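You operate a simulated robot arm through the tools that you are given. There is no shell and no other tool.

The job below is to be done with a simulated robot arm. You get a single attempt, and the scene is never put back.

Task
Put things in order on the desk top. At the end: the white hub plug stands where the black screen plug stood; the silver dill tin stands where the yellow one-dot pine wedge stood; the black screen plug stands where the silver dill tin stood; the yellow one-dot pine wedge stands on top of the clear frost jar; whatever was shut is shut again. Leave all else as you found it, and nothing knocked over.

The check looks at the end state, three seconds after you hand in, the way a careful person would. Anything else that was tipped, shoved, dropped, spilled or broken makes it a failure.

Robot
A 5-joint arm with a two-finger parallel gripper, fixed in place. Base frame: the origin is at the foot of the arm, x ahead of it, y to its left, z up; the work surface is at about z = 0. Units: mm, rad, N and s.
With the tool pointing down near the work surface it reaches from about 260 to 600 mm from the base axis. Its first joint turns from -1.152 to 1.152 rad. The tool tilts only in the upright plane through the base axis and itself; it spins freely about its own axis. Payload 1.57 kg.
The tool frame sits at the grasp point between the pads (the TCP): z along the fingers, y along the line on which they close. The tips reach 30 mm beyond it. Largest opening 80 mm; finger width 17, thickness 12; the body of the gripper, 40 by 82 mm, starts 80 mm behind the TCP.
Orientation is told as [roll, pitch, yaw] about the base's x, y, z axes, in that order, counted from this pose: with the fingers straight down and closing along the base's y, the tool's x points along the base's -x, its y along +y and its z along -z.

Tools
- The arm moves only by the tool drive_tool. Its arguments are lists of equal length, an entry for each row: "slide": the shift along the base's x, y, z in units of 30 mm (1.0 is 30 mm), a list of three; "dr": the turn, a rotation vector about the base's x, y, z in units of 5 degrees (1.0 is 5 degrees), a list of three. In form: {"slide": [[x, y, z], ...], "dr": [[rx, ry, rz], ...]}. A call has 1 to 20 rows; each row shifts and turns the commanded pose from where the row before left it. "jaw" is the gripper command, from -1 (fully open) to 1 (shut), values between in proportion, set as the call begins (left out, the last holds). A call with a number of a shift or a turn outside -1 to 1 is refused whole. Rows are played at 5 a second. More than 50 mm and 0.15 rad between two rows, or a gripper value outside its range, and nothing of the call is played. A pose out of reach is approached as far as the arm can. The call stops where the force on the tool passes 40 N (or 10 N more than at its start, if that is more) or the arm is blocked; 0.2 s more then pass. The fingers move at their own pace (about 153 mm/s each) and stop on an object; they squeeze with about 22 N. The grip force told is the motor's: it shows also when the fingers shut on nothing. Time passes only in rows, and 0.2 s behind the last, so rows that do not move let the fingers close. The reply holds the time, the measured pose of the TCP, the force on the tool along the base axes, the opening and the grip force, in the units named above and with some noise, with the torque about the TCP (base axes, N m) and any sound that the robot's microphone picked up.
- Cameras (640 x 400 px; columns grow to the right, rows downward): "scene" is fixed at [35.6, 388.7, 531.3]; the picture's right is [-0.80, -0.60, 0.00], its down [-0.30, 0.40, -0.87] and it looks along [0.52, -0.69, -0.50] (base axes); focal length 326 px, centre (320, 200). "wrist" rides on the gripper at [72, -7, -122] in the tool frame; the picture's right is [0.09, 1.00, 0.00], its down [-0.84, 0.08, -0.54] and it looks along [-0.54, 0.05, 0.84] (tool axes); focal length 238 px, centre (320, 200). There is no depth. A picture from a camera that has moved, and an enlarged one, comes with that camera's place and axes in the base frame and with its lens.
- capture(camera): a new picture of that camera. It takes no simulated time.
- enlarge(camera, box): a new picture of the part [left, top, right, bottom] of that camera's present view, enlarged. It takes no simulated time.
- finish_job(): hands the job in; it is judged then, once.

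Places have to be worked out from the pictures, the camera data and where the tool is seen. Open the gripper and draw the arm clear of the work before you hand the job in, unless the task says otherwise.

The tools are called after ">>>" by a JSON object that holds its "api" and its "payload". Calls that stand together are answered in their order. drive_tool: Moves the arm, as the interface text tells. Its arguments: {"type":"object","properties":{"slide":{"type":"array","items":{"type":"array","items":{"type":"number"}}},"dr":{"type":"array","items":{"type":"array","items":{"type":"number"}}},"jaw":{"type":"number"}},"required":["slide","dr"]} The other tools are called the same way: capture (camera) takes a picture; enlarge (camera, box) takes an enlarged picture of a part of a camera's view; finish_job () hands the job in.

At the start:

```text
time_s: 0.0
tool_pos: [360.3, -42.6, 304.6]
tcp_rot: [0.001, 0.0, -0.003]
contact_force: [0.5, 0.0, 0.6]
torque: [0.0, -0.01, 0.02]
opening: 80.1
gripper_force: 0.0
```

scene: 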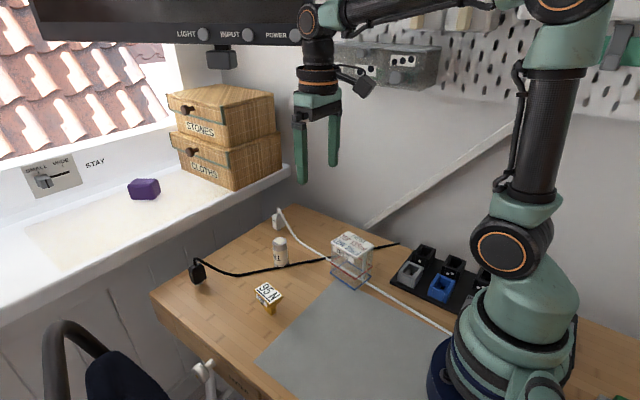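
wrist: 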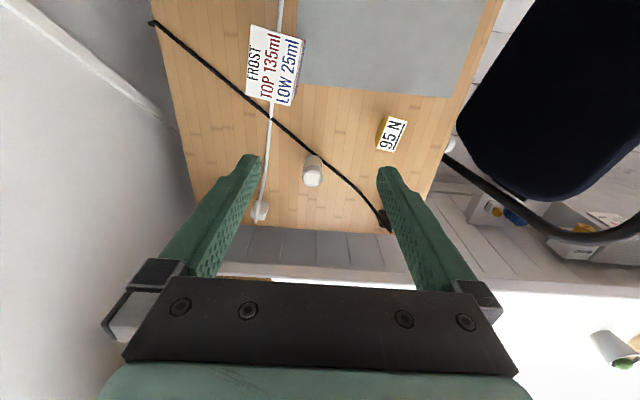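

I'll begin by looking closely at the desk objects in both cameras.

>>> {"api": "enlarge", "payload": {"camera": "scene", "box": [150, 190, 310, 320]}}

>>> {"api": "enlarge", "payload": {"camera": "scene", "box": [300, 210, 500, 340]}}

>>> {"api": "enlarge", "payload": {"camera": "wrist", "box": [140, 0, 460, 240]}}

>>> {"api": "enlarge", "payload": {"camera": "scene", "box": [0, 80, 300, 280]}}

>>> {"api": "enlarge", "payload": {"camera": "scene", "box": [0, 0, 320, 200]}}

>>> {"api": "enlarge", "payload": {"camera": "scene", "box": [320, 0, 640, 200]}}

```text
3.08 times, centred on (230, 255) of scene
camera zoom: at [35.6, 388.7, 531.3], right [-0.8, -0.6, 0.0], down [-0.3, 0.4, -0.87], along [0.52, -0.69, -0.5], focal length 1004 px, centre (597, 31)
```

zoom: 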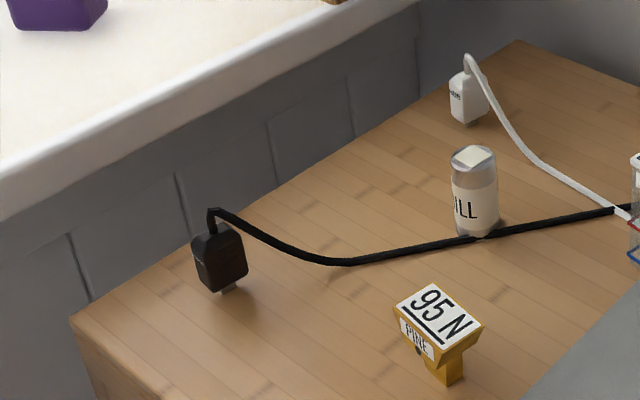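

```text
3.08 times, centred on (400, 275) of scene
camera zoom: at [35.6, 388.7, 531.3], right [-0.8, -0.6, 0.0], down [-0.3, 0.4, -0.87], along [0.52, -0.69, -0.5], focal length 1004 px, centre (74, -31)
```

zoom: 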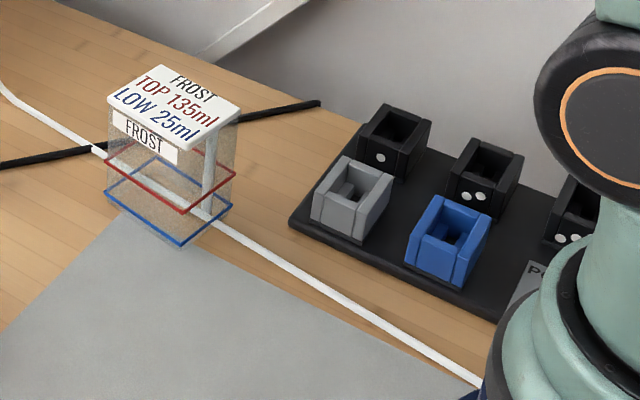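

```text
1.67 times, centred on (300, 120) of wrist
camera zoom: at [287.1, -50.8, 425.5], right [-0.09, 1.0, 0.0], down [0.84, 0.08, 0.54], along [0.54, 0.05, -0.84], focal length 397 px, centre (353, 333)
```

zoom: 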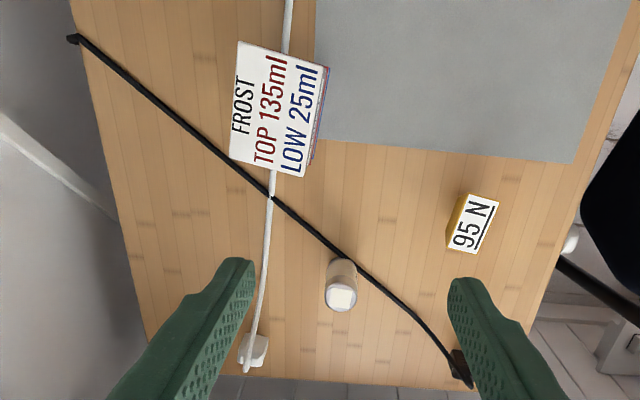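

```text
2.00 times, centred on (150, 180) of scene
camera zoom: at [35.6, 388.7, 531.3], right [-0.8, -0.6, 0.0], down [-0.3, 0.4, -0.87], along [0.52, -0.69, -0.5], focal length 652 px, centre (660, 240)
```

zoom: 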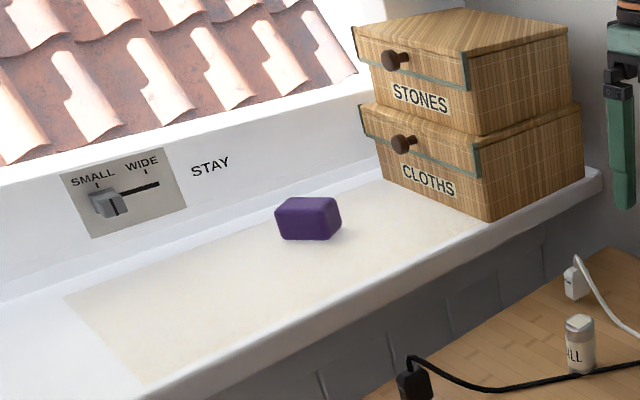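

```text
2.00 times, centred on (160, 100) of scene
camera zoom: at [35.6, 388.7, 531.3], right [-0.8, -0.6, 0.0], down [-0.3, 0.4, -0.87], along [0.52, -0.69, -0.5], focal length 652 px, centre (640, 400)
```

zoom: 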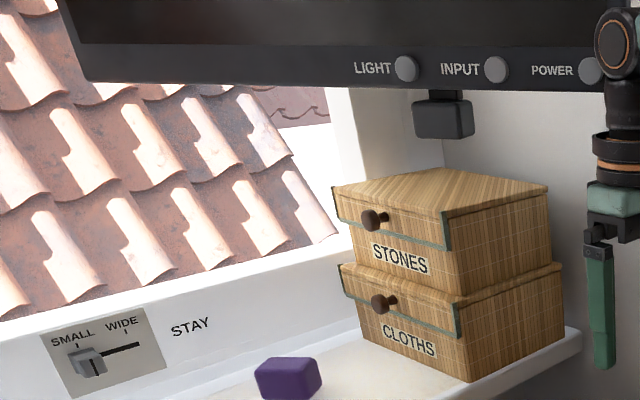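

```text
2.00 times, centred on (480, 100) of scene
camera zoom: at [35.6, 388.7, 531.3], right [-0.8, -0.6, 0.0], down [-0.3, 0.4, -0.87], along [0.52, -0.69, -0.5], focal length 652 px, centre (0, 400)
```

zoom: 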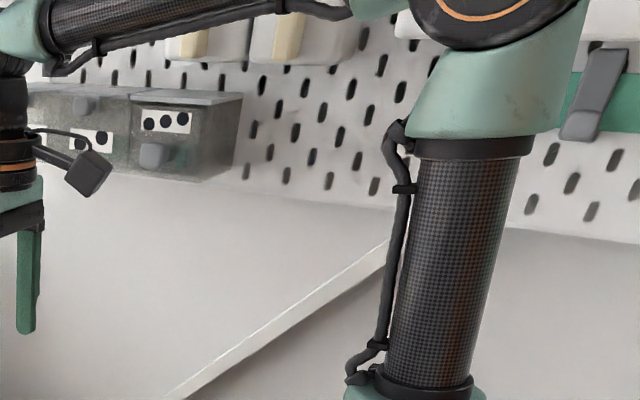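

The dill tin is around (480,-45), the wedge around (393,78), and the frost jar around (310,-97). Next I'm enlarging each item tightly to see its shape, plus the crossings of the cables.

>>> {"api": "enlarge", "payload": {"camera": "scene", "box": [245, 275, 293, 320]}}

>>> {"api": "enlarge", "payload": {"camera": "scene", "box": [320, 225, 380, 300]}}

>>> {"api": "enlarge", "payload": {"camera": "scene", "box": [180, 250, 220, 290]}}

>>> {"api": "enlarge", "payload": {"camera": "scene", "box": [260, 200, 310, 275]}}

>>> {"api": "enlarge", "payload": {"camera": "wrist", "box": [230, 10, 320, 110]}}

>>> {"api": "enlarge", "payload": {"camera": "wrist", "box": [240, 150, 400, 240]}}

>>> {"api": "enlarge", "payload": {"camera": "wrist", "box": [360, 100, 420, 160]}}

>>> {"api": "enlarge", "payload": {"camera": "scene", "box": [370, 220, 500, 320]}}

```text
8.89 times, centred on (269, 298) of scene
camera zoom: at [35.6, 388.7, 531.3], right [-0.8, -0.6, 0.0], down [-0.3, 0.4, -0.87], along [0.52, -0.69, -0.5], focal length 2900 px, centre (773, -667)
```

zoom: 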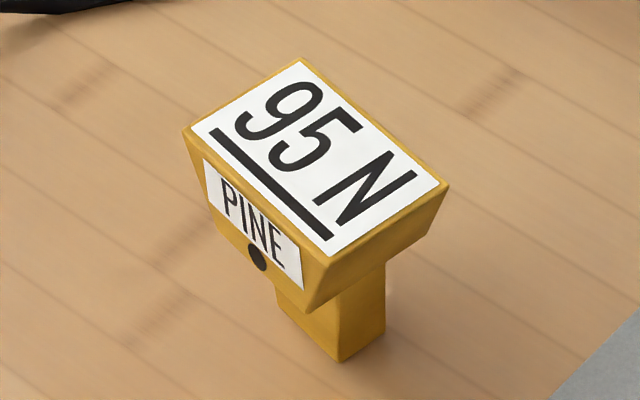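

```text
5.33 times, centred on (350, 262) of scene
camera zoom: at [35.6, 388.7, 531.3], right [-0.8, -0.6, 0.0], down [-0.3, 0.4, -0.87], along [0.52, -0.69, -0.5], focal length 1740 px, centre (160, -133)
```

zoom: 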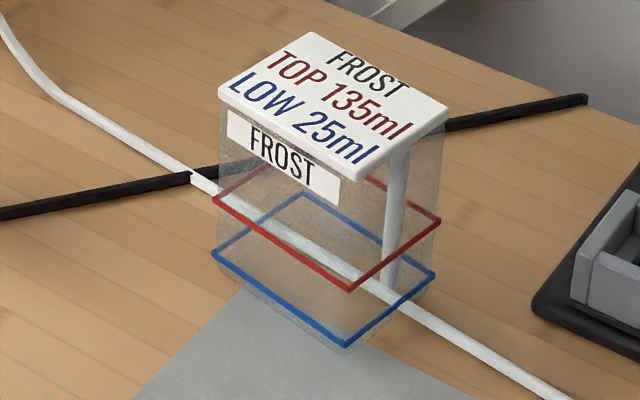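

```text
10.00 times, centred on (200, 270) of scene
camera zoom: at [35.6, 388.7, 531.3], right [-0.8, -0.6, 0.0], down [-0.3, 0.4, -0.87], along [0.52, -0.69, -0.5], focal length 3262 px, centre (1520, -500)
```

zoom: 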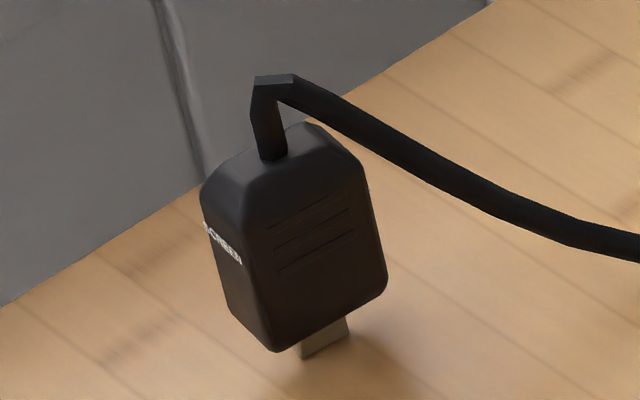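

```text
5.33 times, centred on (285, 238) of scene
camera zoom: at [35.6, 388.7, 531.3], right [-0.8, -0.6, 0.0], down [-0.3, 0.4, -0.87], along [0.52, -0.69, -0.5], focal length 1740 px, centre (507, 0)
```

zoom: 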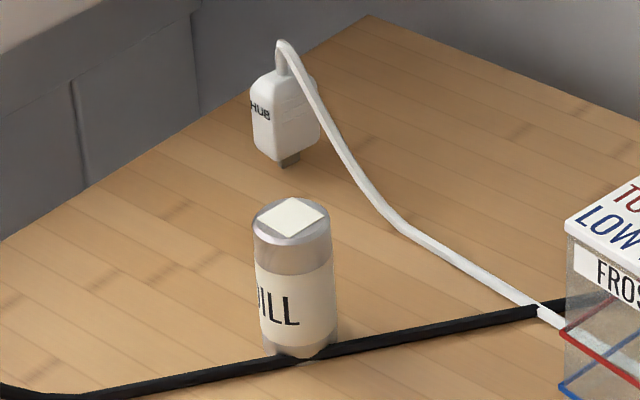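

```text
4.00 times, centred on (275, 60) of wrist
camera zoom: at [287.1, -50.8, 425.5], right [-0.09, 1.0, 0.0], down [0.84, 0.08, 0.54], along [0.54, 0.05, -0.84], focal length 953 px, centre (500, 760)
```

zoom: 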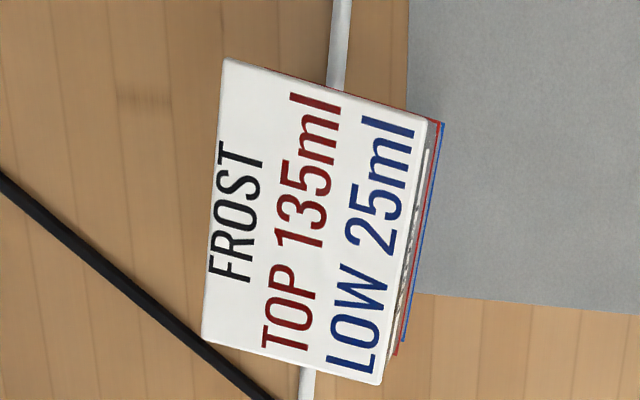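

```text
4.00 times, centred on (320, 195) of wrist
camera zoom: at [287.1, -50.8, 425.5], right [-0.09, 1.0, 0.0], down [0.84, 0.08, 0.54], along [0.54, 0.05, -0.84], focal length 953 px, centre (320, 220)
```

zoom: 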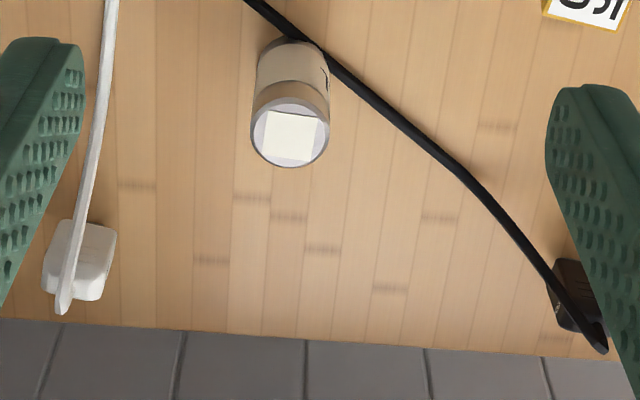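

```text
6.67 times, centred on (390, 130) of wrist
camera zoom: at [287.1, -50.8, 425.5], right [-0.09, 1.0, 0.0], down [0.84, 0.08, 0.54], along [0.54, 0.05, -0.84], focal length 1589 px, centre (-147, 667)
```

zoom: 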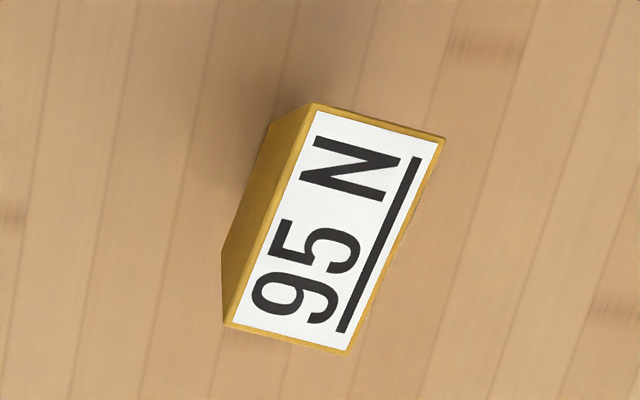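

```text
4.00 times, centred on (435, 270) of scene
camera zoom: at [35.6, 388.7, 531.3], right [-0.8, -0.6, 0.0], down [-0.3, 0.4, -0.87], along [0.52, -0.69, -0.5], focal length 1305 px, centre (-140, -80)
```

zoom: 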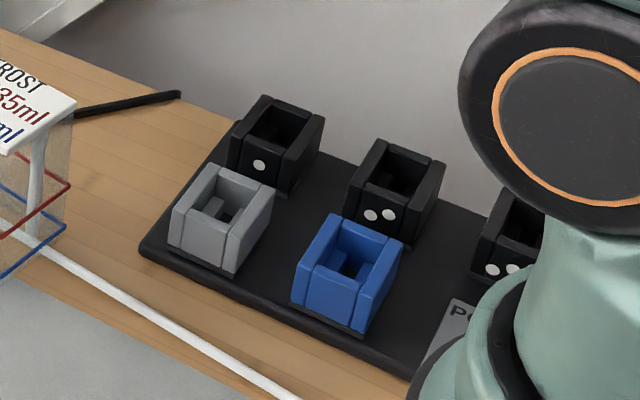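

Items located: the black plug's prong is near (573,119), the hub plug's prong near (575,-140), and both plugs stand about 60 mm tall on small prongs. I'll move forward and down, staying clear above everything, for a closer wrist view of the plugs and cables.

>>> {"api": "drive_tool", "payload": {"slide": [[0.6, 0.2, -0.5], [0.6, 0.2, -0.5], [0.6, 0.2, -0.5], [0.6, 0.2, -0.5], [0, 0, 0]], "dr": [[0, 0, 0], [0, 0, 0], [0, 0, 0], [0, 0, 0], [0, 0, 0]]}}

>>> {"api": "capture", "payload": {"camera": "wrist"}}

>>> {"api": "capture", "payload": {"camera": "scene"}}

```text
time_s: 1.2
tool_pos: [431.9, -19.9, 243.9]
tcp_rot: [-0.002, 0.001, 0.0]
contact_force: [-0.7, 0.4, 0.0]
torque: [-0.04, 0.0, -0.02]
opening: 80.0
gripper_force: 0.0
```

```text
taken
camera wrist: at [359.6, -27.4, 364.7], right [-0.09, 1.0, 0.0], down [0.84, 0.08, 0.54], along [0.54, 0.05, -0.84], focal length 238 px, centre (320, 200)
```

wrist: 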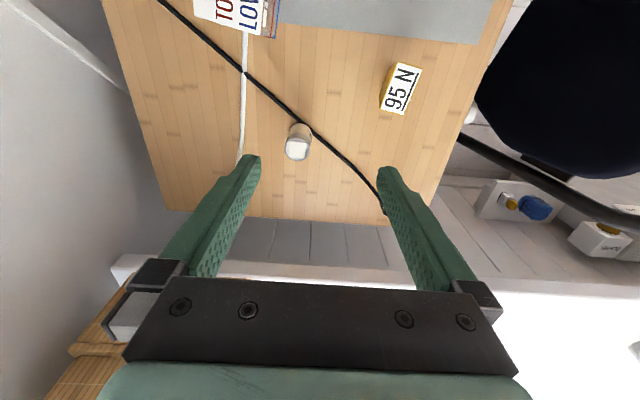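

```text
taken
```

scene: 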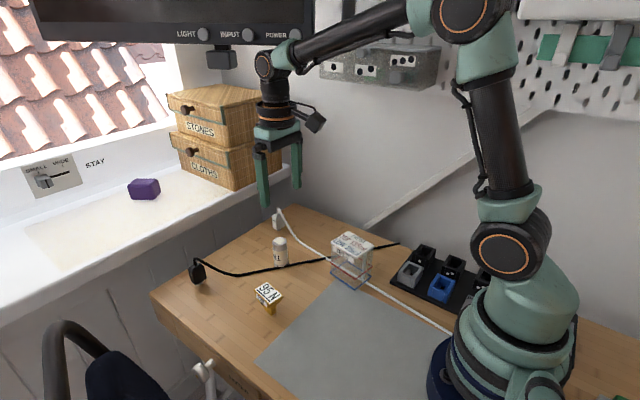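

The view is clear of contact. I'll shift left over open desk to see the black plug between the fingers up close.

>>> {"api": "drive_tool", "payload": {"slide": [[0.05, 0.87, -0.3], [0.05, 0.87, -0.3], [0.05, 0.87, -0.3], [0.05, 0.87, -0.3], [0.05, 0.87, -0.3], [0, 0, 0]], "dr": [[0, 0, 0], [0, 0, 0], [0, 0, 0], [0, 0, 0], [0, 0, 0], [0, 0, 0]]}}

>>> {"api": "capture", "payload": {"camera": "wrist"}}

>>> {"api": "enlarge", "payload": {"camera": "wrist", "box": [260, 130, 380, 230]}}

>>> {"api": "enlarge", "payload": {"camera": "wrist", "box": [120, 0, 300, 140]}}

```text
time_s: 2.6
tool_pos: [439.8, 111.4, 199.6]
tcp_rot: [0.0, 0.001, -0.003]
contact_force: [-0.6, 0.4, 0.4]
torque: [-0.01, 0.0, 0.01]
opening: 80.0
gripper_force: 0.1
```

```text
taken
camera wrist: at [366.8, 103.8, 320.1], right [-0.09, 1.0, 0.0], down [0.84, 0.08, 0.54], along [0.54, 0.05, -0.84], focal length 238 px, centre (320, 200)
```

wrist: 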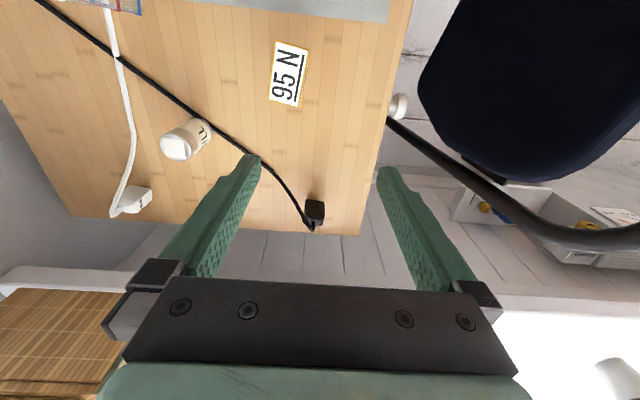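

```text
4.00 times, centred on (320, 180) of wrist
camera zoom: at [366.8, 103.8, 320.1], right [-0.09, 1.0, 0.0], down [0.84, 0.08, 0.54], along [0.54, 0.05, -0.84], focal length 953 px, centre (320, 280)
```

zoom: 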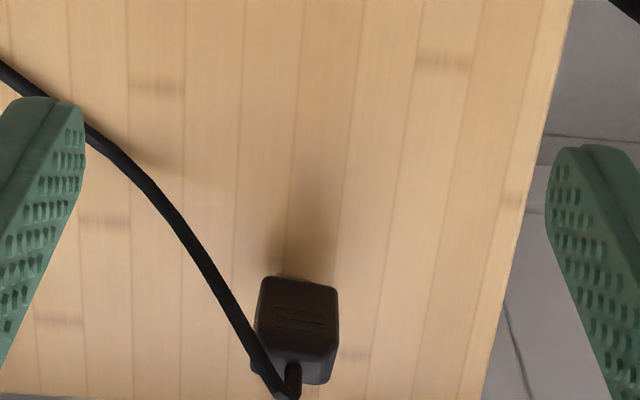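

```text
2.86 times, centred on (210, 70) of wrist
camera zoom: at [366.8, 103.8, 320.1], right [-0.09, 1.0, 0.0], down [0.84, 0.08, 0.54], along [0.54, 0.05, -0.84], focal length 681 px, centre (634, 571)
```

zoom: 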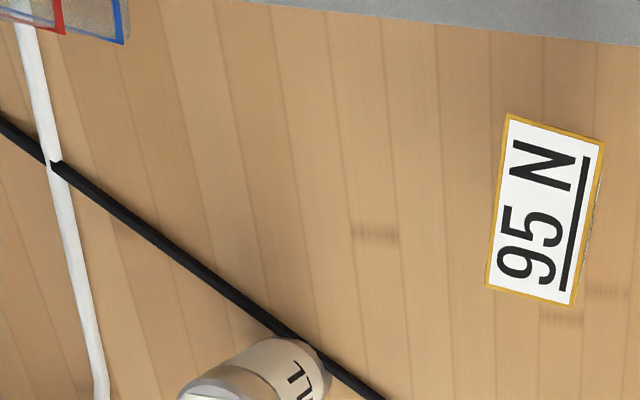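

The white cable crosses over the black one. I need to know whether the cables run under the tin and the jar, so I'm enlarging those bases.

>>> {"api": "enlarge", "payload": {"camera": "scene", "box": [326, 255, 376, 293]}}

>>> {"api": "enlarge", "payload": {"camera": "scene", "box": [268, 250, 300, 272]}}

>>> {"api": "enlarge", "payload": {"camera": "wrist", "box": [150, 105, 230, 165]}}

>>> {"api": "enlarge", "payload": {"camera": "wrist", "box": [100, 170, 170, 225]}}

>>> {"api": "enlarge", "payload": {"camera": "scene", "box": [265, 200, 305, 235]}}

```text
10.53 times, centred on (351, 274) of scene
camera zoom: at [35.6, 388.7, 531.3], right [-0.8, -0.6, 0.0], down [-0.3, 0.4, -0.87], along [0.52, -0.69, -0.5], focal length 3434 px, centre (-6, -579)
```

zoom: 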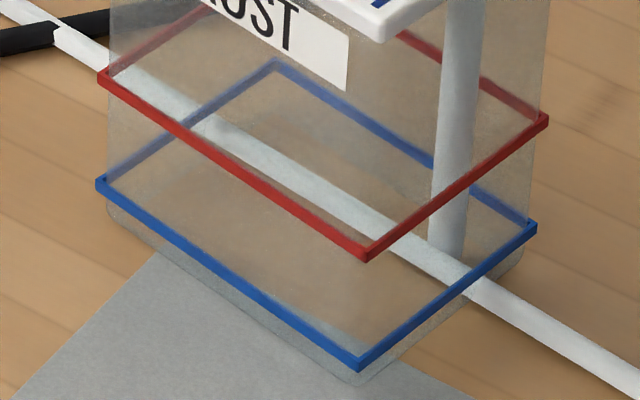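

```text
16.00 times, centred on (284, 261) of scene
camera zoom: at [35.6, 388.7, 531.3], right [-0.8, -0.6, 0.0], down [-0.3, 0.4, -0.87], along [0.52, -0.69, -0.5], focal length 5220 px, centre (896, -776)
```

zoom: 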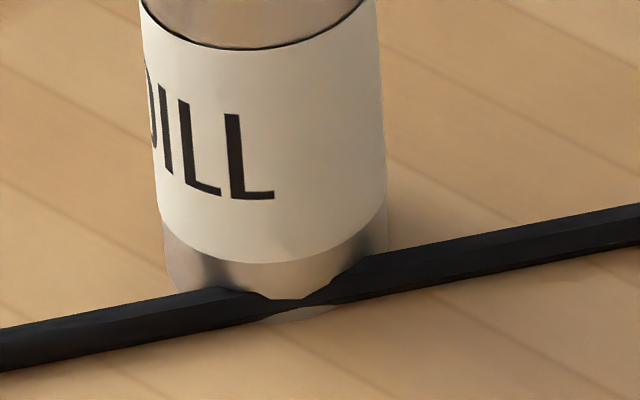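

```text
6.67 times, centred on (190, 135) of wrist
camera zoom: at [366.8, 103.8, 320.1], right [-0.09, 1.0, 0.0], down [0.84, 0.08, 0.54], along [0.54, 0.05, -0.84], focal length 1589 px, centre (1187, 633)
```

zoom: 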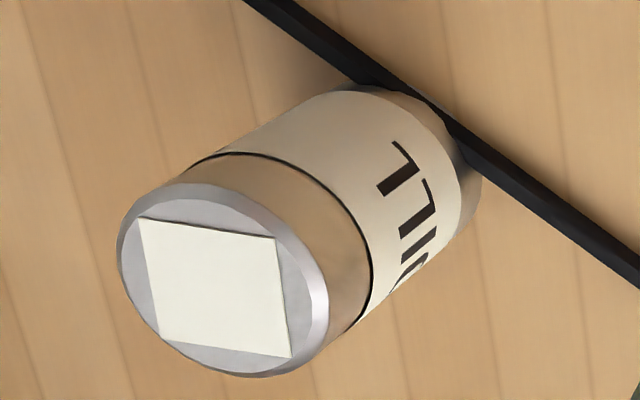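

```text
7.27 times, centred on (135, 198) of wrist
camera zoom: at [366.8, 103.8, 320.1], right [-0.09, 1.0, 0.0], down [0.84, 0.08, 0.54], along [0.54, 0.05, -0.84], focal length 1734 px, centre (1666, 218)
```

zoom: 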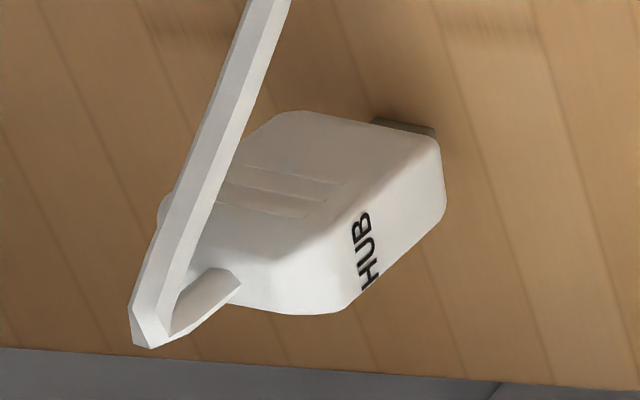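

```text
11.43 times, centred on (285, 218) of scene
camera zoom: at [35.6, 388.7, 531.3], right [-0.8, -0.6, 0.0], down [-0.3, 0.4, -0.87], along [0.52, -0.69, -0.5], focal length 3728 px, centre (720, 0)
```

zoom: 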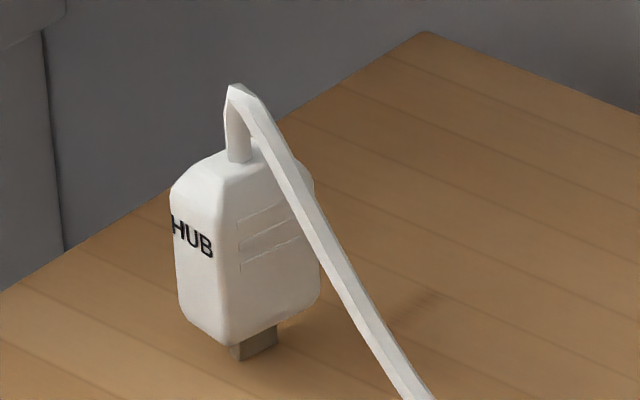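

Both cables visibly pass straight through the tin and the jar, so they look like drawn cords and not obstacles. The wedge centre is near (396,76), its top about 50 mm up, with its long axis turned about -9.5°. I'll go above it with the jaws open and yaw matched.

>>> {"api": "drive_tool", "payload": {"slide": [[-0.365, -0.295, -0.66], [-0.365, -0.295, -0.66], [-0.365, -0.295, -0.66], [-0.365, -0.295, -0.66], [0, 0, 0]], "dr": [[0, 0, -0.475], [0, 0, -0.475], [0, 0, -0.475], [0, 0, -0.475], [0, 0, 0]], "jaw": -1}}

>>> {"api": "capture", "payload": {"camera": "wrist"}}

>>> {"api": "enlarge", "payload": {"camera": "wrist", "box": [240, 90, 400, 220]}}

```text
time_s: 3.8
tool_pos: [394.8, 76.7, 119.4]
tcp_rot: [0.0, -0.001, -0.167]
contact_force: [-1.6, 0.1, -0.4]
torque: [0.01, 0.04, 0.0]
opening: 79.9
gripper_force: 0.0
```

```text
taken
camera wrist: at [322.8, 80.6, 241.2], right [0.08, 1.0, 0.0], down [0.84, -0.06, 0.54], along [0.54, -0.04, -0.84], focal length 238 px, centre (320, 200)
```

wrist: 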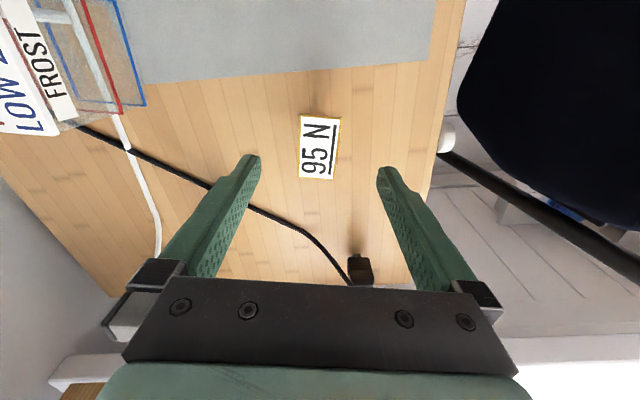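

```text
3.08 times, centred on (320, 155) of wrist
camera zoom: at [322.8, 80.6, 241.2], right [0.08, 1.0, 0.0], down [0.84, -0.06, 0.54], along [0.54, -0.04, -0.84], focal length 733 px, centre (320, 338)
```

zoom: 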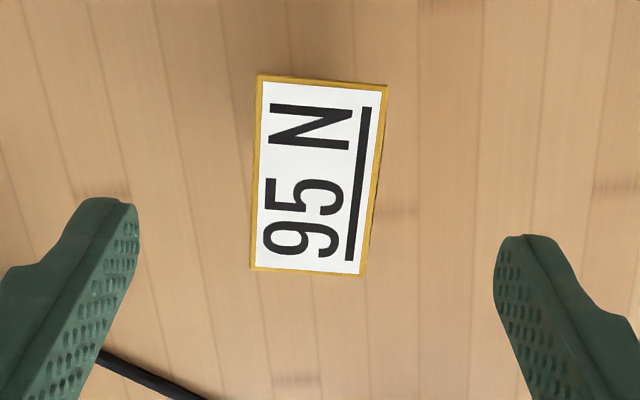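

The wedge sits centred under the TCP, about 2 mm to the -y side, with its yaw aligned; I judge its centre at (396,74.4). I'll correct, descend to z≈38, then close.

>>> {"api": "drive_tool", "payload": {"slide": [[0.02, -0.077, -0.54], [0, 0, -0.54], [0, 0, -0.54], [0, 0, -0.54], [0, 0, -0.54], [0, 0, 0]], "dr": [[0, 0, 0], [0, 0, 0], [0, 0, 0], [0, 0, 0], [0, 0, 0], [0, 0, 0]], "jaw": -1}}

>>> {"api": "capture", "payload": {"camera": "wrist"}}

>>> {"api": "enlarge", "payload": {"camera": "scene", "box": [210, 220, 330, 330]}}

```text
time_s: 5.2
tool_pos: [398.6, 75.3, 38.3]
tcp_rot: [0.001, 0.0, -0.169]
contact_force: [-0.6, 0.2, -0.8]
torque: [-0.01, 0.02, 0.0]
opening: 80.1
gripper_force: 0.0
```

```text
taken
camera wrist: at [325.6, 78.4, 159.9], right [0.07, 1.0, 0.0], down [0.84, -0.06, 0.54], along [0.54, -0.04, -0.84], focal length 238 px, centre (320, 200)
```

wrist: 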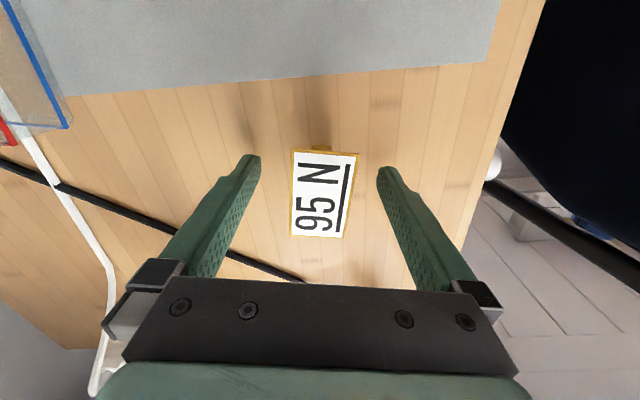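

```text
3.64 times, centred on (270, 275) of scene
camera zoom: at [35.6, 388.7, 531.3], right [-0.8, -0.6, 0.0], down [-0.3, 0.4, -0.87], along [0.52, -0.69, -0.5], focal length 1186 px, centre (502, -73)
```

zoom: 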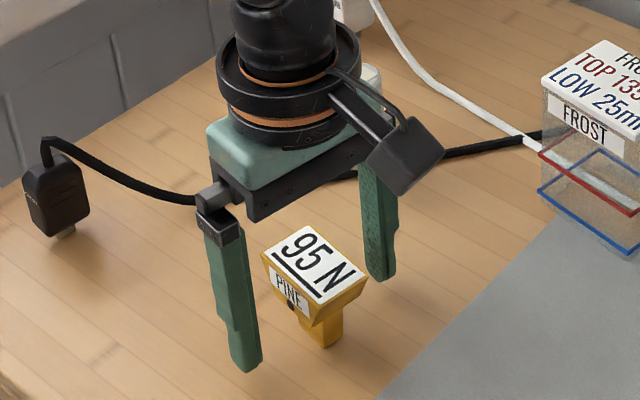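

The wedge lies centrally between the open fingers. I'm closing on it now.

>>> {"api": "drive_tool", "payload": {"slide": [[0, 0, 0], [0, 0, 0], [0, 0, 0]], "dr": [[0, 0, 0], [0, 0, 0], [0, 0, 0]], "jaw": 1}}

>>> {"api": "capture", "payload": {"camera": "wrist"}}

```text
time_s: 6.0
tool_pos: [396.3, 73.5, 39.4]
tcp_rot: [-0.001, 0.001, -0.168]
contact_force: [-0.4, 0.1, 0.0]
torque: [0.02, -0.01, -0.02]
opening: 33.3
gripper_force: 22.0
```

```text
taken
camera wrist: at [325.5, 78.4, 160.1], right [0.07, 1.0, 0.0], down [0.84, -0.06, 0.54], along [0.54, -0.04, -0.84], focal length 238 px, centre (320, 200)
```

wrist: 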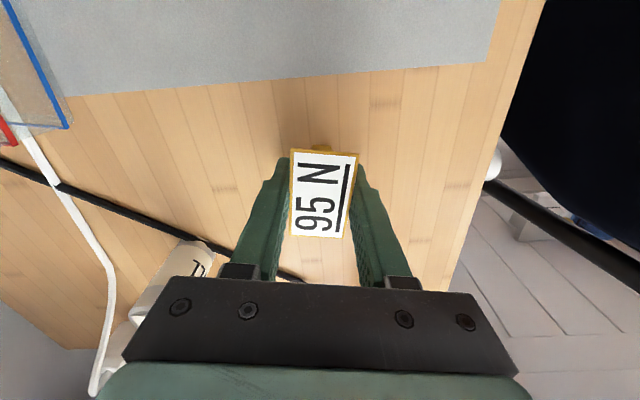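

The wedge is held (33 mm opening, 22 N). I'll lift it straight up to about z=195 and carry it over to the jar at roughly (315,-105).

>>> {"api": "drive_tool", "payload": {"slide": [[0, 0, 0.4], [0, 0, 0.9], [0, 0, 0.9], [0, 0, 0.9], [0, 0, 0.9], [0, 0, 0.9], [0, 0, 0.3], [0, 0, 0]], "dr": [[0, 0, 0], [0, 0, 0], [0, 0, 0], [0, 0, 0], [0, 0, 0], [0, 0, 0], [0, 0, 0], [0, 0, 0]]}}

>>> {"api": "drive_tool", "payload": {"slide": [[-0.3, -0.6, 0], [-0.3, -0.65, 0], [-0.3, -0.65, 0], [-0.3, -0.65, 0], [-0.3, -0.65, 0], [-0.3, -0.65, 0], [-0.3, -0.65, 0], [-0.3, -0.65, 0], [-0.3, -0.65, 0], [0, 0, 0]], "dr": [[0, 0, 0], [0, 0, 0], [0, 0, 0], [0, 0, 0], [0, 0, 0], [0, 0, 0], [0, 0, 0], [0, 0, 0], [0, 0, 0], [0, 0, 0]]}}

>>> {"api": "capture", "payload": {"camera": "wrist"}}

>>> {"api": "capture", "payload": {"camera": "scene"}}

```text
time_s: 7.8
tool_pos: [395.4, 74.1, 195.6]
tcp_rot: [0.0, -0.001, -0.168]
contact_force: [0.0, 0.2, 0.3]
torque: [-0.03, 0.01, 0.02]
opening: 33.0
gripper_force: 21.3
```

```text
time_s: 10.0
tool_pos: [313.4, -101.3, 195.5]
tcp_rot: [-0.001, -0.001, -0.169]
contact_force: [-0.4, -0.2, 0.6]
torque: [0.03, 0.0, 0.0]
opening: 33.4
gripper_force: 21.8
```

```text
taken
camera wrist: at [241.5, -96.9, 317.4], right [0.07, 1.0, 0.0], down [0.84, -0.06, 0.54], along [0.54, -0.04, -0.84], focal length 238 px, centre (320, 200)
```

wrist: 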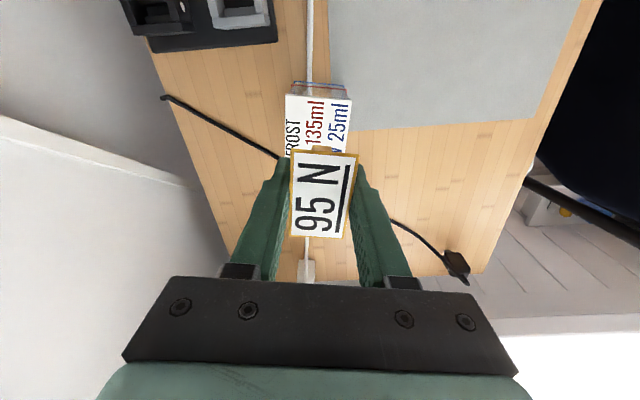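

```text
taken
```

scene: 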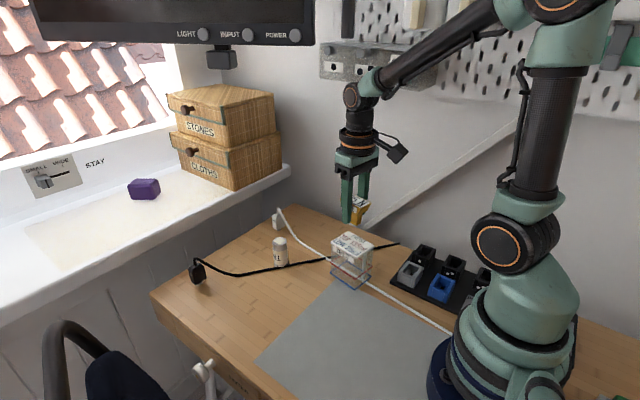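

The wedge is held steady above the jar. I'll enlarge the wrist view to locate the lid relative to the tool.

>>> {"api": "enlarge", "payload": {"camera": "wrist", "box": [270, 70, 370, 170]}}

>>> {"api": "enlarge", "payload": {"camera": "scene", "box": [320, 180, 400, 300]}}

```text
4.00 times, centred on (320, 120) of wrist
camera zoom: at [241.5, -96.9, 317.4], right [0.07, 1.0, 0.0], down [0.84, -0.06, 0.54], along [0.54, -0.04, -0.84], focal length 953 px, centre (320, 520)
```

zoom: 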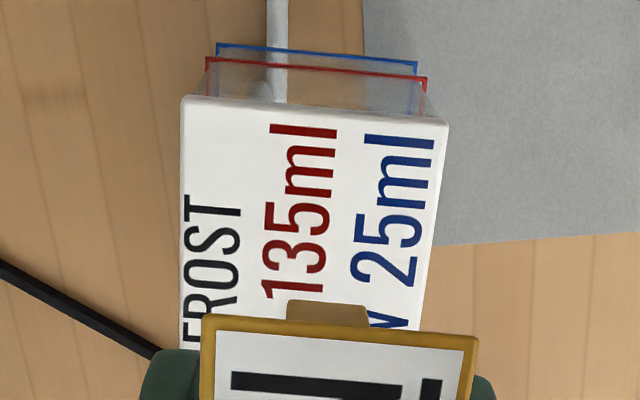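

```text
3.33 times, centred on (360, 240) of scene
camera zoom: at [35.6, 388.7, 531.3], right [-0.8, -0.6, 0.0], down [-0.3, 0.4, -0.87], along [0.52, -0.69, -0.5], focal length 1087 px, centre (187, 67)
```

zoom: 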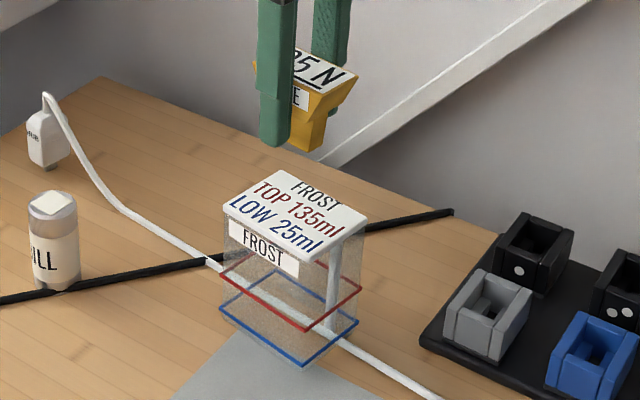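

From the lid's near edge, the lid centre is at about (315,-107), so I need a ~5 mm shift in -y. I'll adjust and lower to just above the lid.

>>> {"api": "drive_tool", "payload": {"slide": [[0.04, -0.167, 0], [0, 0, -0.4], [0, 0, -0.4], [0, 0, -0.4], [0, 0, -0.3], [0, 0, 0]], "dr": [[0, 0, 0], [0, 0, 0], [0, 0, 0], [0, 0, 0], [0, 0, 0], [0, 0, 0]]}}

>>> {"api": "capture", "payload": {"camera": "wrist"}}

>>> {"api": "enlarge", "payload": {"camera": "scene", "box": [315, 190, 385, 295]}}

```text
time_s: 11.4
tool_pos: [316.1, -105.0, 149.2]
tcp_rot: [-0.001, 0.0, -0.167]
contact_force: [1.2, 0.4, -0.2]
torque: [0.0, -0.01, 0.0]
opening: 33.3
gripper_force: 21.7
```

```text
taken
camera wrist: at [243.7, -100.7, 270.5], right [0.07, 1.0, 0.0], down [0.84, -0.06, 0.54], along [0.54, -0.04, -0.84], focal length 238 px, centre (320, 200)
```

wrist: 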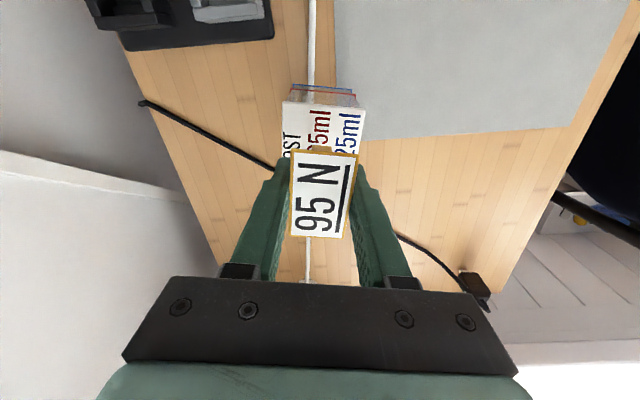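

```text
3.81 times, centred on (350, 242) of scene
camera zoom: at [35.6, 388.7, 531.3], right [-0.8, -0.6, 0.0], down [-0.3, 0.4, -0.87], along [0.52, -0.69, -0.5], focal length 1243 px, centre (206, 38)
```

zoom: 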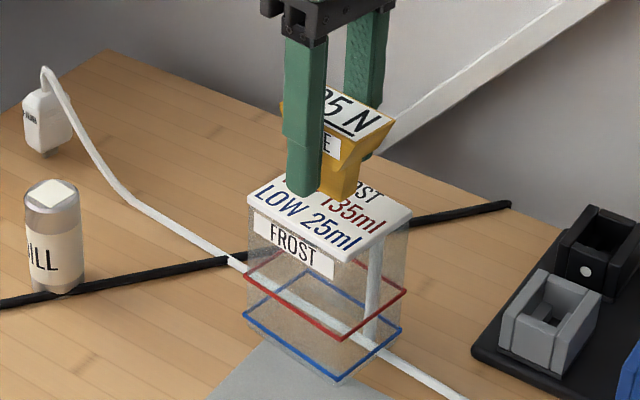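

The wedge's foot is about 10 mm above the lid. I'll lower a little and enlarge to judge the gap and centring.

>>> {"api": "drive_tool", "payload": {"slide": [[-0.02, -0.03, -0.1], [0, 0, -0.1], [0, 0, 0]], "dr": [[0, 0, 0], [0, 0, 0], [0, 0, 0]]}}

>>> {"api": "enlarge", "payload": {"camera": "wrist", "box": [260, 80, 380, 180]}}

>>> {"api": "enlarge", "payload": {"camera": "scene", "box": [325, 205, 380, 260]}}

```text
time_s: 12.2
tool_pos: [316.1, -106.2, 144.4]
tcp_rot: [-0.001, -0.001, -0.167]
contact_force: [0.6, 0.6, -0.4]
torque: [-0.03, 0.02, 0.0]
opening: 33.3
gripper_force: 22.2
```

```text
4.00 times, centred on (320, 130) of wrist
camera zoom: at [243.6, -101.9, 265.2], right [0.07, 1.0, 0.0], down [0.84, -0.06, 0.54], along [0.54, -0.04, -0.84], focal length 953 px, centre (320, 480)
```

zoom: 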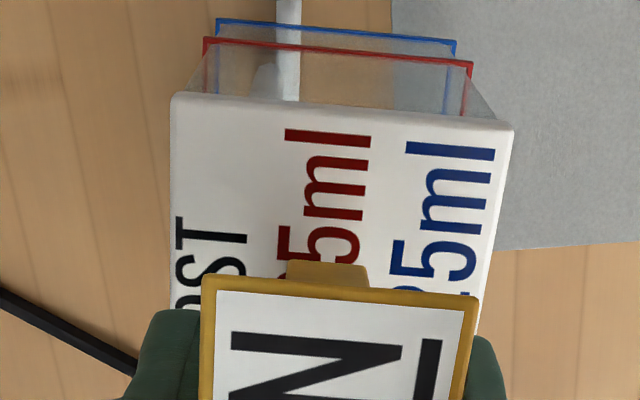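

```text
7.27 times, centred on (352, 232) of scene
camera zoom: at [35.6, 388.7, 531.3], right [-0.8, -0.6, 0.0], down [-0.3, 0.4, -0.87], along [0.52, -0.69, -0.5], focal length 2372 px, centre (84, -36)
```

zoom: 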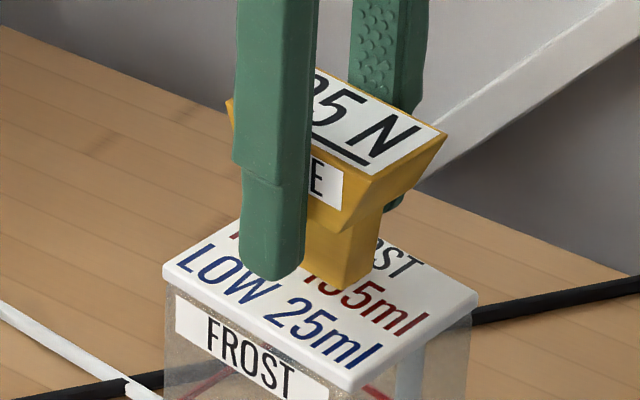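

The lid is centred under the wedge (edges at ±28 mm sideways, fore-aft within about 1 mm). I'm lowering in fine steps and watching for contact force.

>>> {"api": "drive_tool", "payload": {"slide": [[0, 0, -0.05], [0, 0, -0.05], [0, 0, 0]], "dr": [[0, 0, 0], [0, 0, 0], [0, 0, 0]]}}

>>> {"api": "drive_tool", "payload": {"slide": [[0, 0, -0.03], [0, 0, 0]], "dr": [[0, 0, 0], [0, 0, 0]]}}

>>> {"api": "enlarge", "payload": {"camera": "scene", "box": [325, 205, 380, 260]}}

```text
time_s: 13.0
tool_pos: [315.6, -105.4, 140.9]
tcp_rot: [0.0, 0.0, -0.168]
contact_force: [-0.2, -0.4, -1.3]
torque: [-0.01, 0.03, -0.02]
opening: 33.0
gripper_force: 22.3
```

```text
time_s: 13.6
tool_pos: [315.2, -105.6, 139.5]
tcp_rot: [0.0, -0.001, -0.169]
contact_force: [0.0, 0.3, -1.1]
torque: [-0.01, -0.01, 0.04]
opening: 33.4
gripper_force: 21.9
```

```text
7.27 times, centred on (352, 232) of scene
camera zoom: at [35.6, 388.7, 531.3], right [-0.8, -0.6, 0.0], down [-0.3, 0.4, -0.87], along [0.52, -0.69, -0.5], focal length 2372 px, centre (84, -36)
```

zoom: 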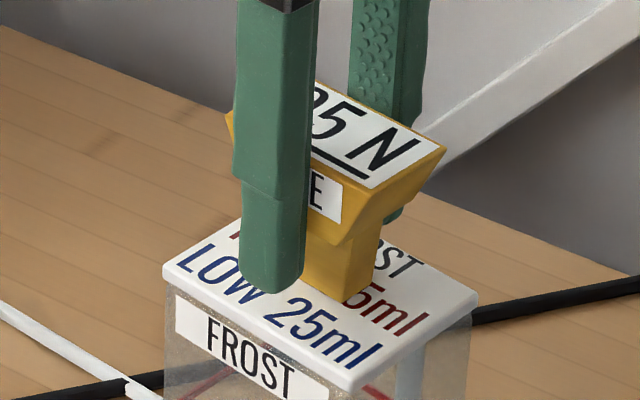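

No contact yet, with force still at noise level. I'm continuing in 1 mm steps.

>>> {"api": "drive_tool", "payload": {"slide": [[0, 0, -0.033], [0, 0, 0]], "dr": [[0, 0, 0], [0, 0, 0]]}}

>>> {"api": "drive_tool", "payload": {"slide": [[0, 0, -0.033], [0, 0, 0]], "dr": [[0, 0, 0], [0, 0, 0]]}}

>>> {"api": "enlarge", "payload": {"camera": "scene", "box": [325, 205, 380, 260]}}

```text
time_s: 14.2
tool_pos: [315.5, -105.7, 138.9]
tcp_rot: [0.001, -0.001, -0.167]
contact_force: [-0.1, -0.4, -0.7]
torque: [0.01, -0.02, 0.01]
opening: 33.4
gripper_force: 22.1
```

```text
time_s: 14.8
tool_pos: [316.1, -105.8, 138.0]
tcp_rot: [0.001, 0.0, -0.166]
contact_force: [-1.3, 0.1, 6.2]
torque: [0.0, 0.07, 0.01]
opening: 33.1
gripper_force: 22.1
```

```text
7.27 times, centred on (352, 232) of scene
camera zoom: at [35.6, 388.7, 531.3], right [-0.8, -0.6, 0.0], down [-0.3, 0.4, -0.87], along [0.52, -0.69, -0.5], focal length 2372 px, centre (84, -36)
```

zoom: 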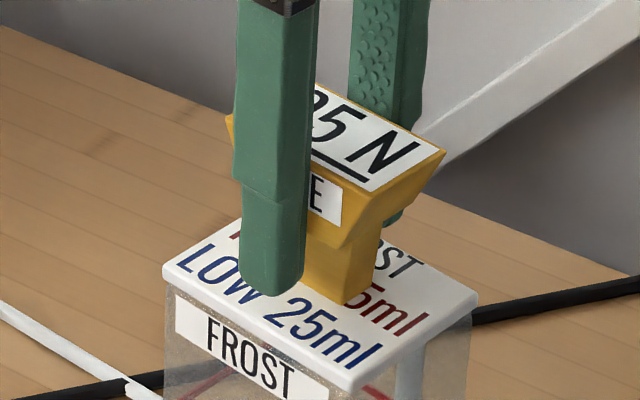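

Contact reads about 6 N upward, so the wedge rests on the lid. I'll open the fingers partway to release it.

>>> {"api": "drive_tool", "payload": {"slide": [[0, 0, 0], [0, 0, 0], [0, 0, 0]], "dr": [[0, 0, 0], [0, 0, 0], [0, 0, 0]], "jaw": -0.4}}

>>> {"api": "capture", "payload": {"camera": "wrist"}}

>>> {"api": "enlarge", "payload": {"camera": "scene", "box": [325, 205, 380, 260]}}

```text
time_s: 15.6
tool_pos: [315.2, -105.4, 137.3]
tcp_rot: [0.001, 0.0, -0.166]
contact_force: [0.9, -0.5, 0.0]
torque: [0.01, 0.01, 0.01]
opening: 55.9
gripper_force: 0.1
```

```text
taken
camera wrist: at [243.2, -101.8, 259.7], right [0.07, 1.0, 0.0], down [0.84, -0.06, 0.54], along [0.54, -0.04, -0.84], focal length 238 px, centre (320, 200)
```

wrist: 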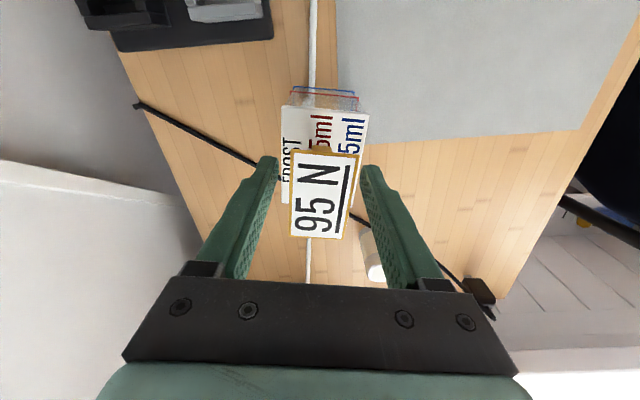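

```text
7.27 times, centred on (352, 232) of scene
camera zoom: at [35.6, 388.7, 531.3], right [-0.8, -0.6, 0.0], down [-0.3, 0.4, -0.87], along [0.52, -0.69, -0.5], focal length 2372 px, centre (84, -36)
```

zoom: 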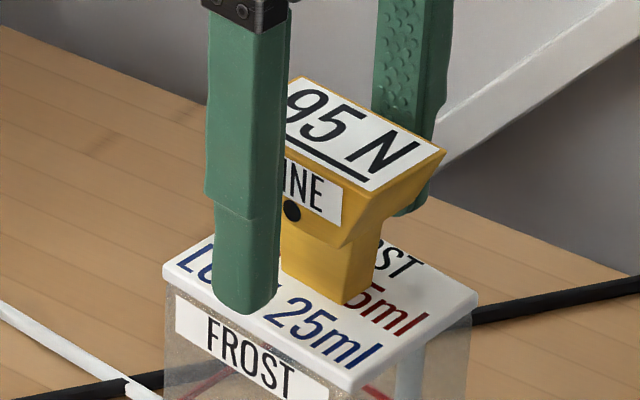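

The wedge stands on the jar lid. I'll rise straight up, then move over the tin at roughly (477,-45).

>>> {"api": "drive_tool", "payload": {"slide": [[0, 0, 0.2], [0, 0, 0.5], [0, 0, 0.8], [0, 0, 0.8], [0, 0, 0.8], [0, 0, 0]], "dr": [[0, 0, 0], [0, 0, 0], [0, 0, 0], [0, 0, 0], [0, 0, 0], [0, 0, 0]]}}

>>> {"api": "drive_tool", "payload": {"slide": [[0.8, 0.3, 0], [0.8, 0.3, 0], [0.8, 0.3, 0], [0.8, 0.3, -0.3], [0.8, 0.3, -0.6], [0.7, 0.25, -0.7], [0.7, 0.25, -0.7], [0, 0, 0]], "dr": [[0, 0, 0], [0, 0, 0], [0, 0, 0], [0, 0, 0], [0, 0, 0], [0, 0, 0], [0, 0, 0], [0, 0, 0]], "jaw": -1}}

>>> {"api": "capture", "payload": {"camera": "wrist"}}

>>> {"api": "capture", "payload": {"camera": "scene"}}

```text
time_s: 17.0
tool_pos: [314.5, -106.3, 231.7]
tcp_rot: [0.0, 0.0, -0.169]
contact_force: [-0.5, -0.7, -0.2]
torque: [-0.02, -0.03, -0.02]
opening: 55.9
gripper_force: 0.0
```

```text
time_s: 18.8
tool_pos: [476.1, -45.8, 161.8]
tcp_rot: [0.0, 0.0, -0.168]
contact_force: [-0.4, -0.3, 0.1]
torque: [-0.01, 0.02, 0.0]
opening: 79.8
gripper_force: 0.1
```

```text
taken
camera wrist: at [405.1, -41.9, 283.0], right [0.08, 1.0, 0.0], down [0.84, -0.06, 0.54], along [0.54, -0.04, -0.84], focal length 238 px, centre (320, 200)
```

wrist: 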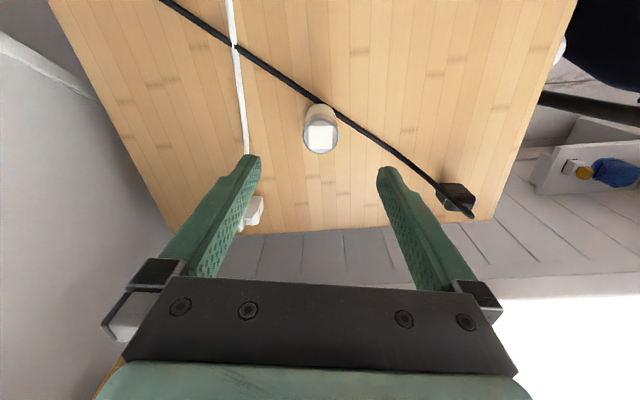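

```text
taken
```

scene: 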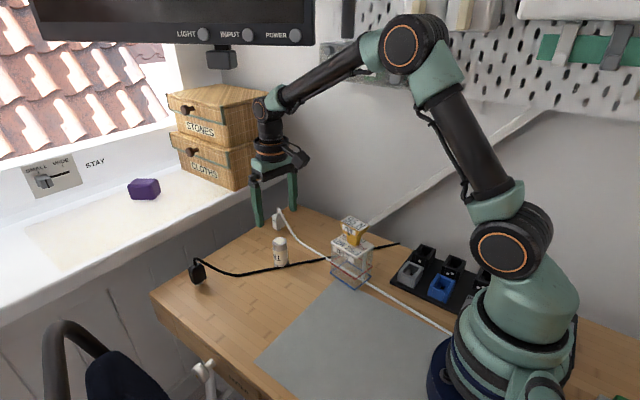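

The wedge stands upright on the jar. I'm enlarging the wrist view to fine-locate the tin under the tool and both plugs.

>>> {"api": "enlarge", "payload": {"camera": "wrist", "box": [280, 85, 360, 165]}}

>>> {"api": "enlarge", "payload": {"camera": "wrist", "box": [425, 165, 495, 225]}}

>>> {"api": "enlarge", "payload": {"camera": "scene", "box": [320, 200, 390, 300]}}

```text
5.00 times, centred on (320, 125) of wrist
camera zoom: at [405.1, -41.9, 283.0], right [0.08, 1.0, 0.0], down [0.84, -0.06, 0.54], along [0.54, -0.04, -0.84], focal length 1192 px, centre (320, 575)
```

zoom: 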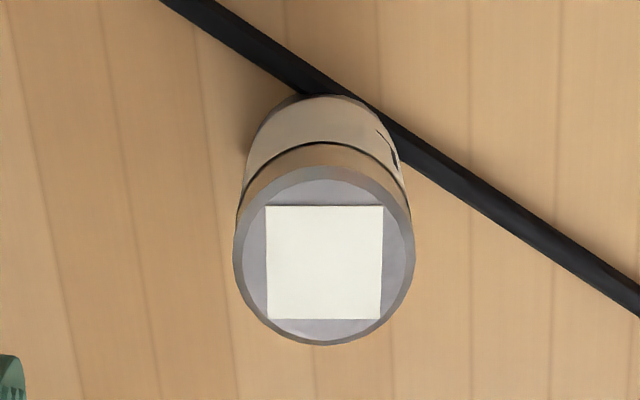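

```text
6.67 times, centred on (460, 195) of wrist
camera zoom: at [405.1, -41.9, 283.0], right [0.08, 1.0, 0.0], down [0.84, -0.06, 0.54], along [0.54, -0.04, -0.84], focal length 1589 px, centre (-613, 233)
```

zoom: 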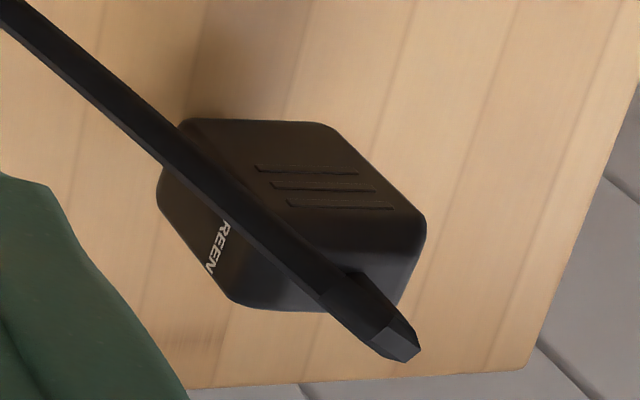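

```text
4.00 times, centred on (355, 250) of scene
camera zoom: at [35.6, 388.7, 531.3], right [-0.8, -0.6, 0.0], down [-0.3, 0.4, -0.87], along [0.52, -0.69, -0.5], focal length 1305 px, centre (180, 0)
```

zoom: 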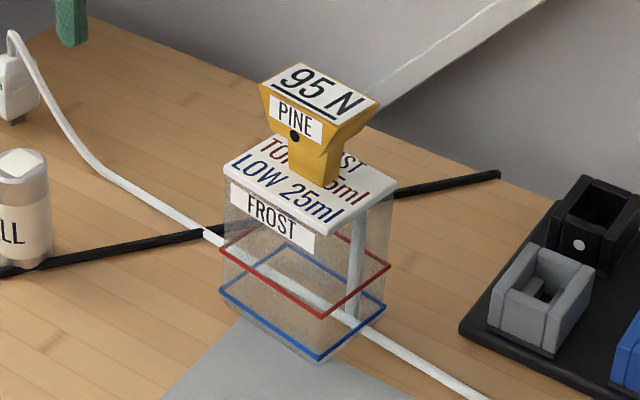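

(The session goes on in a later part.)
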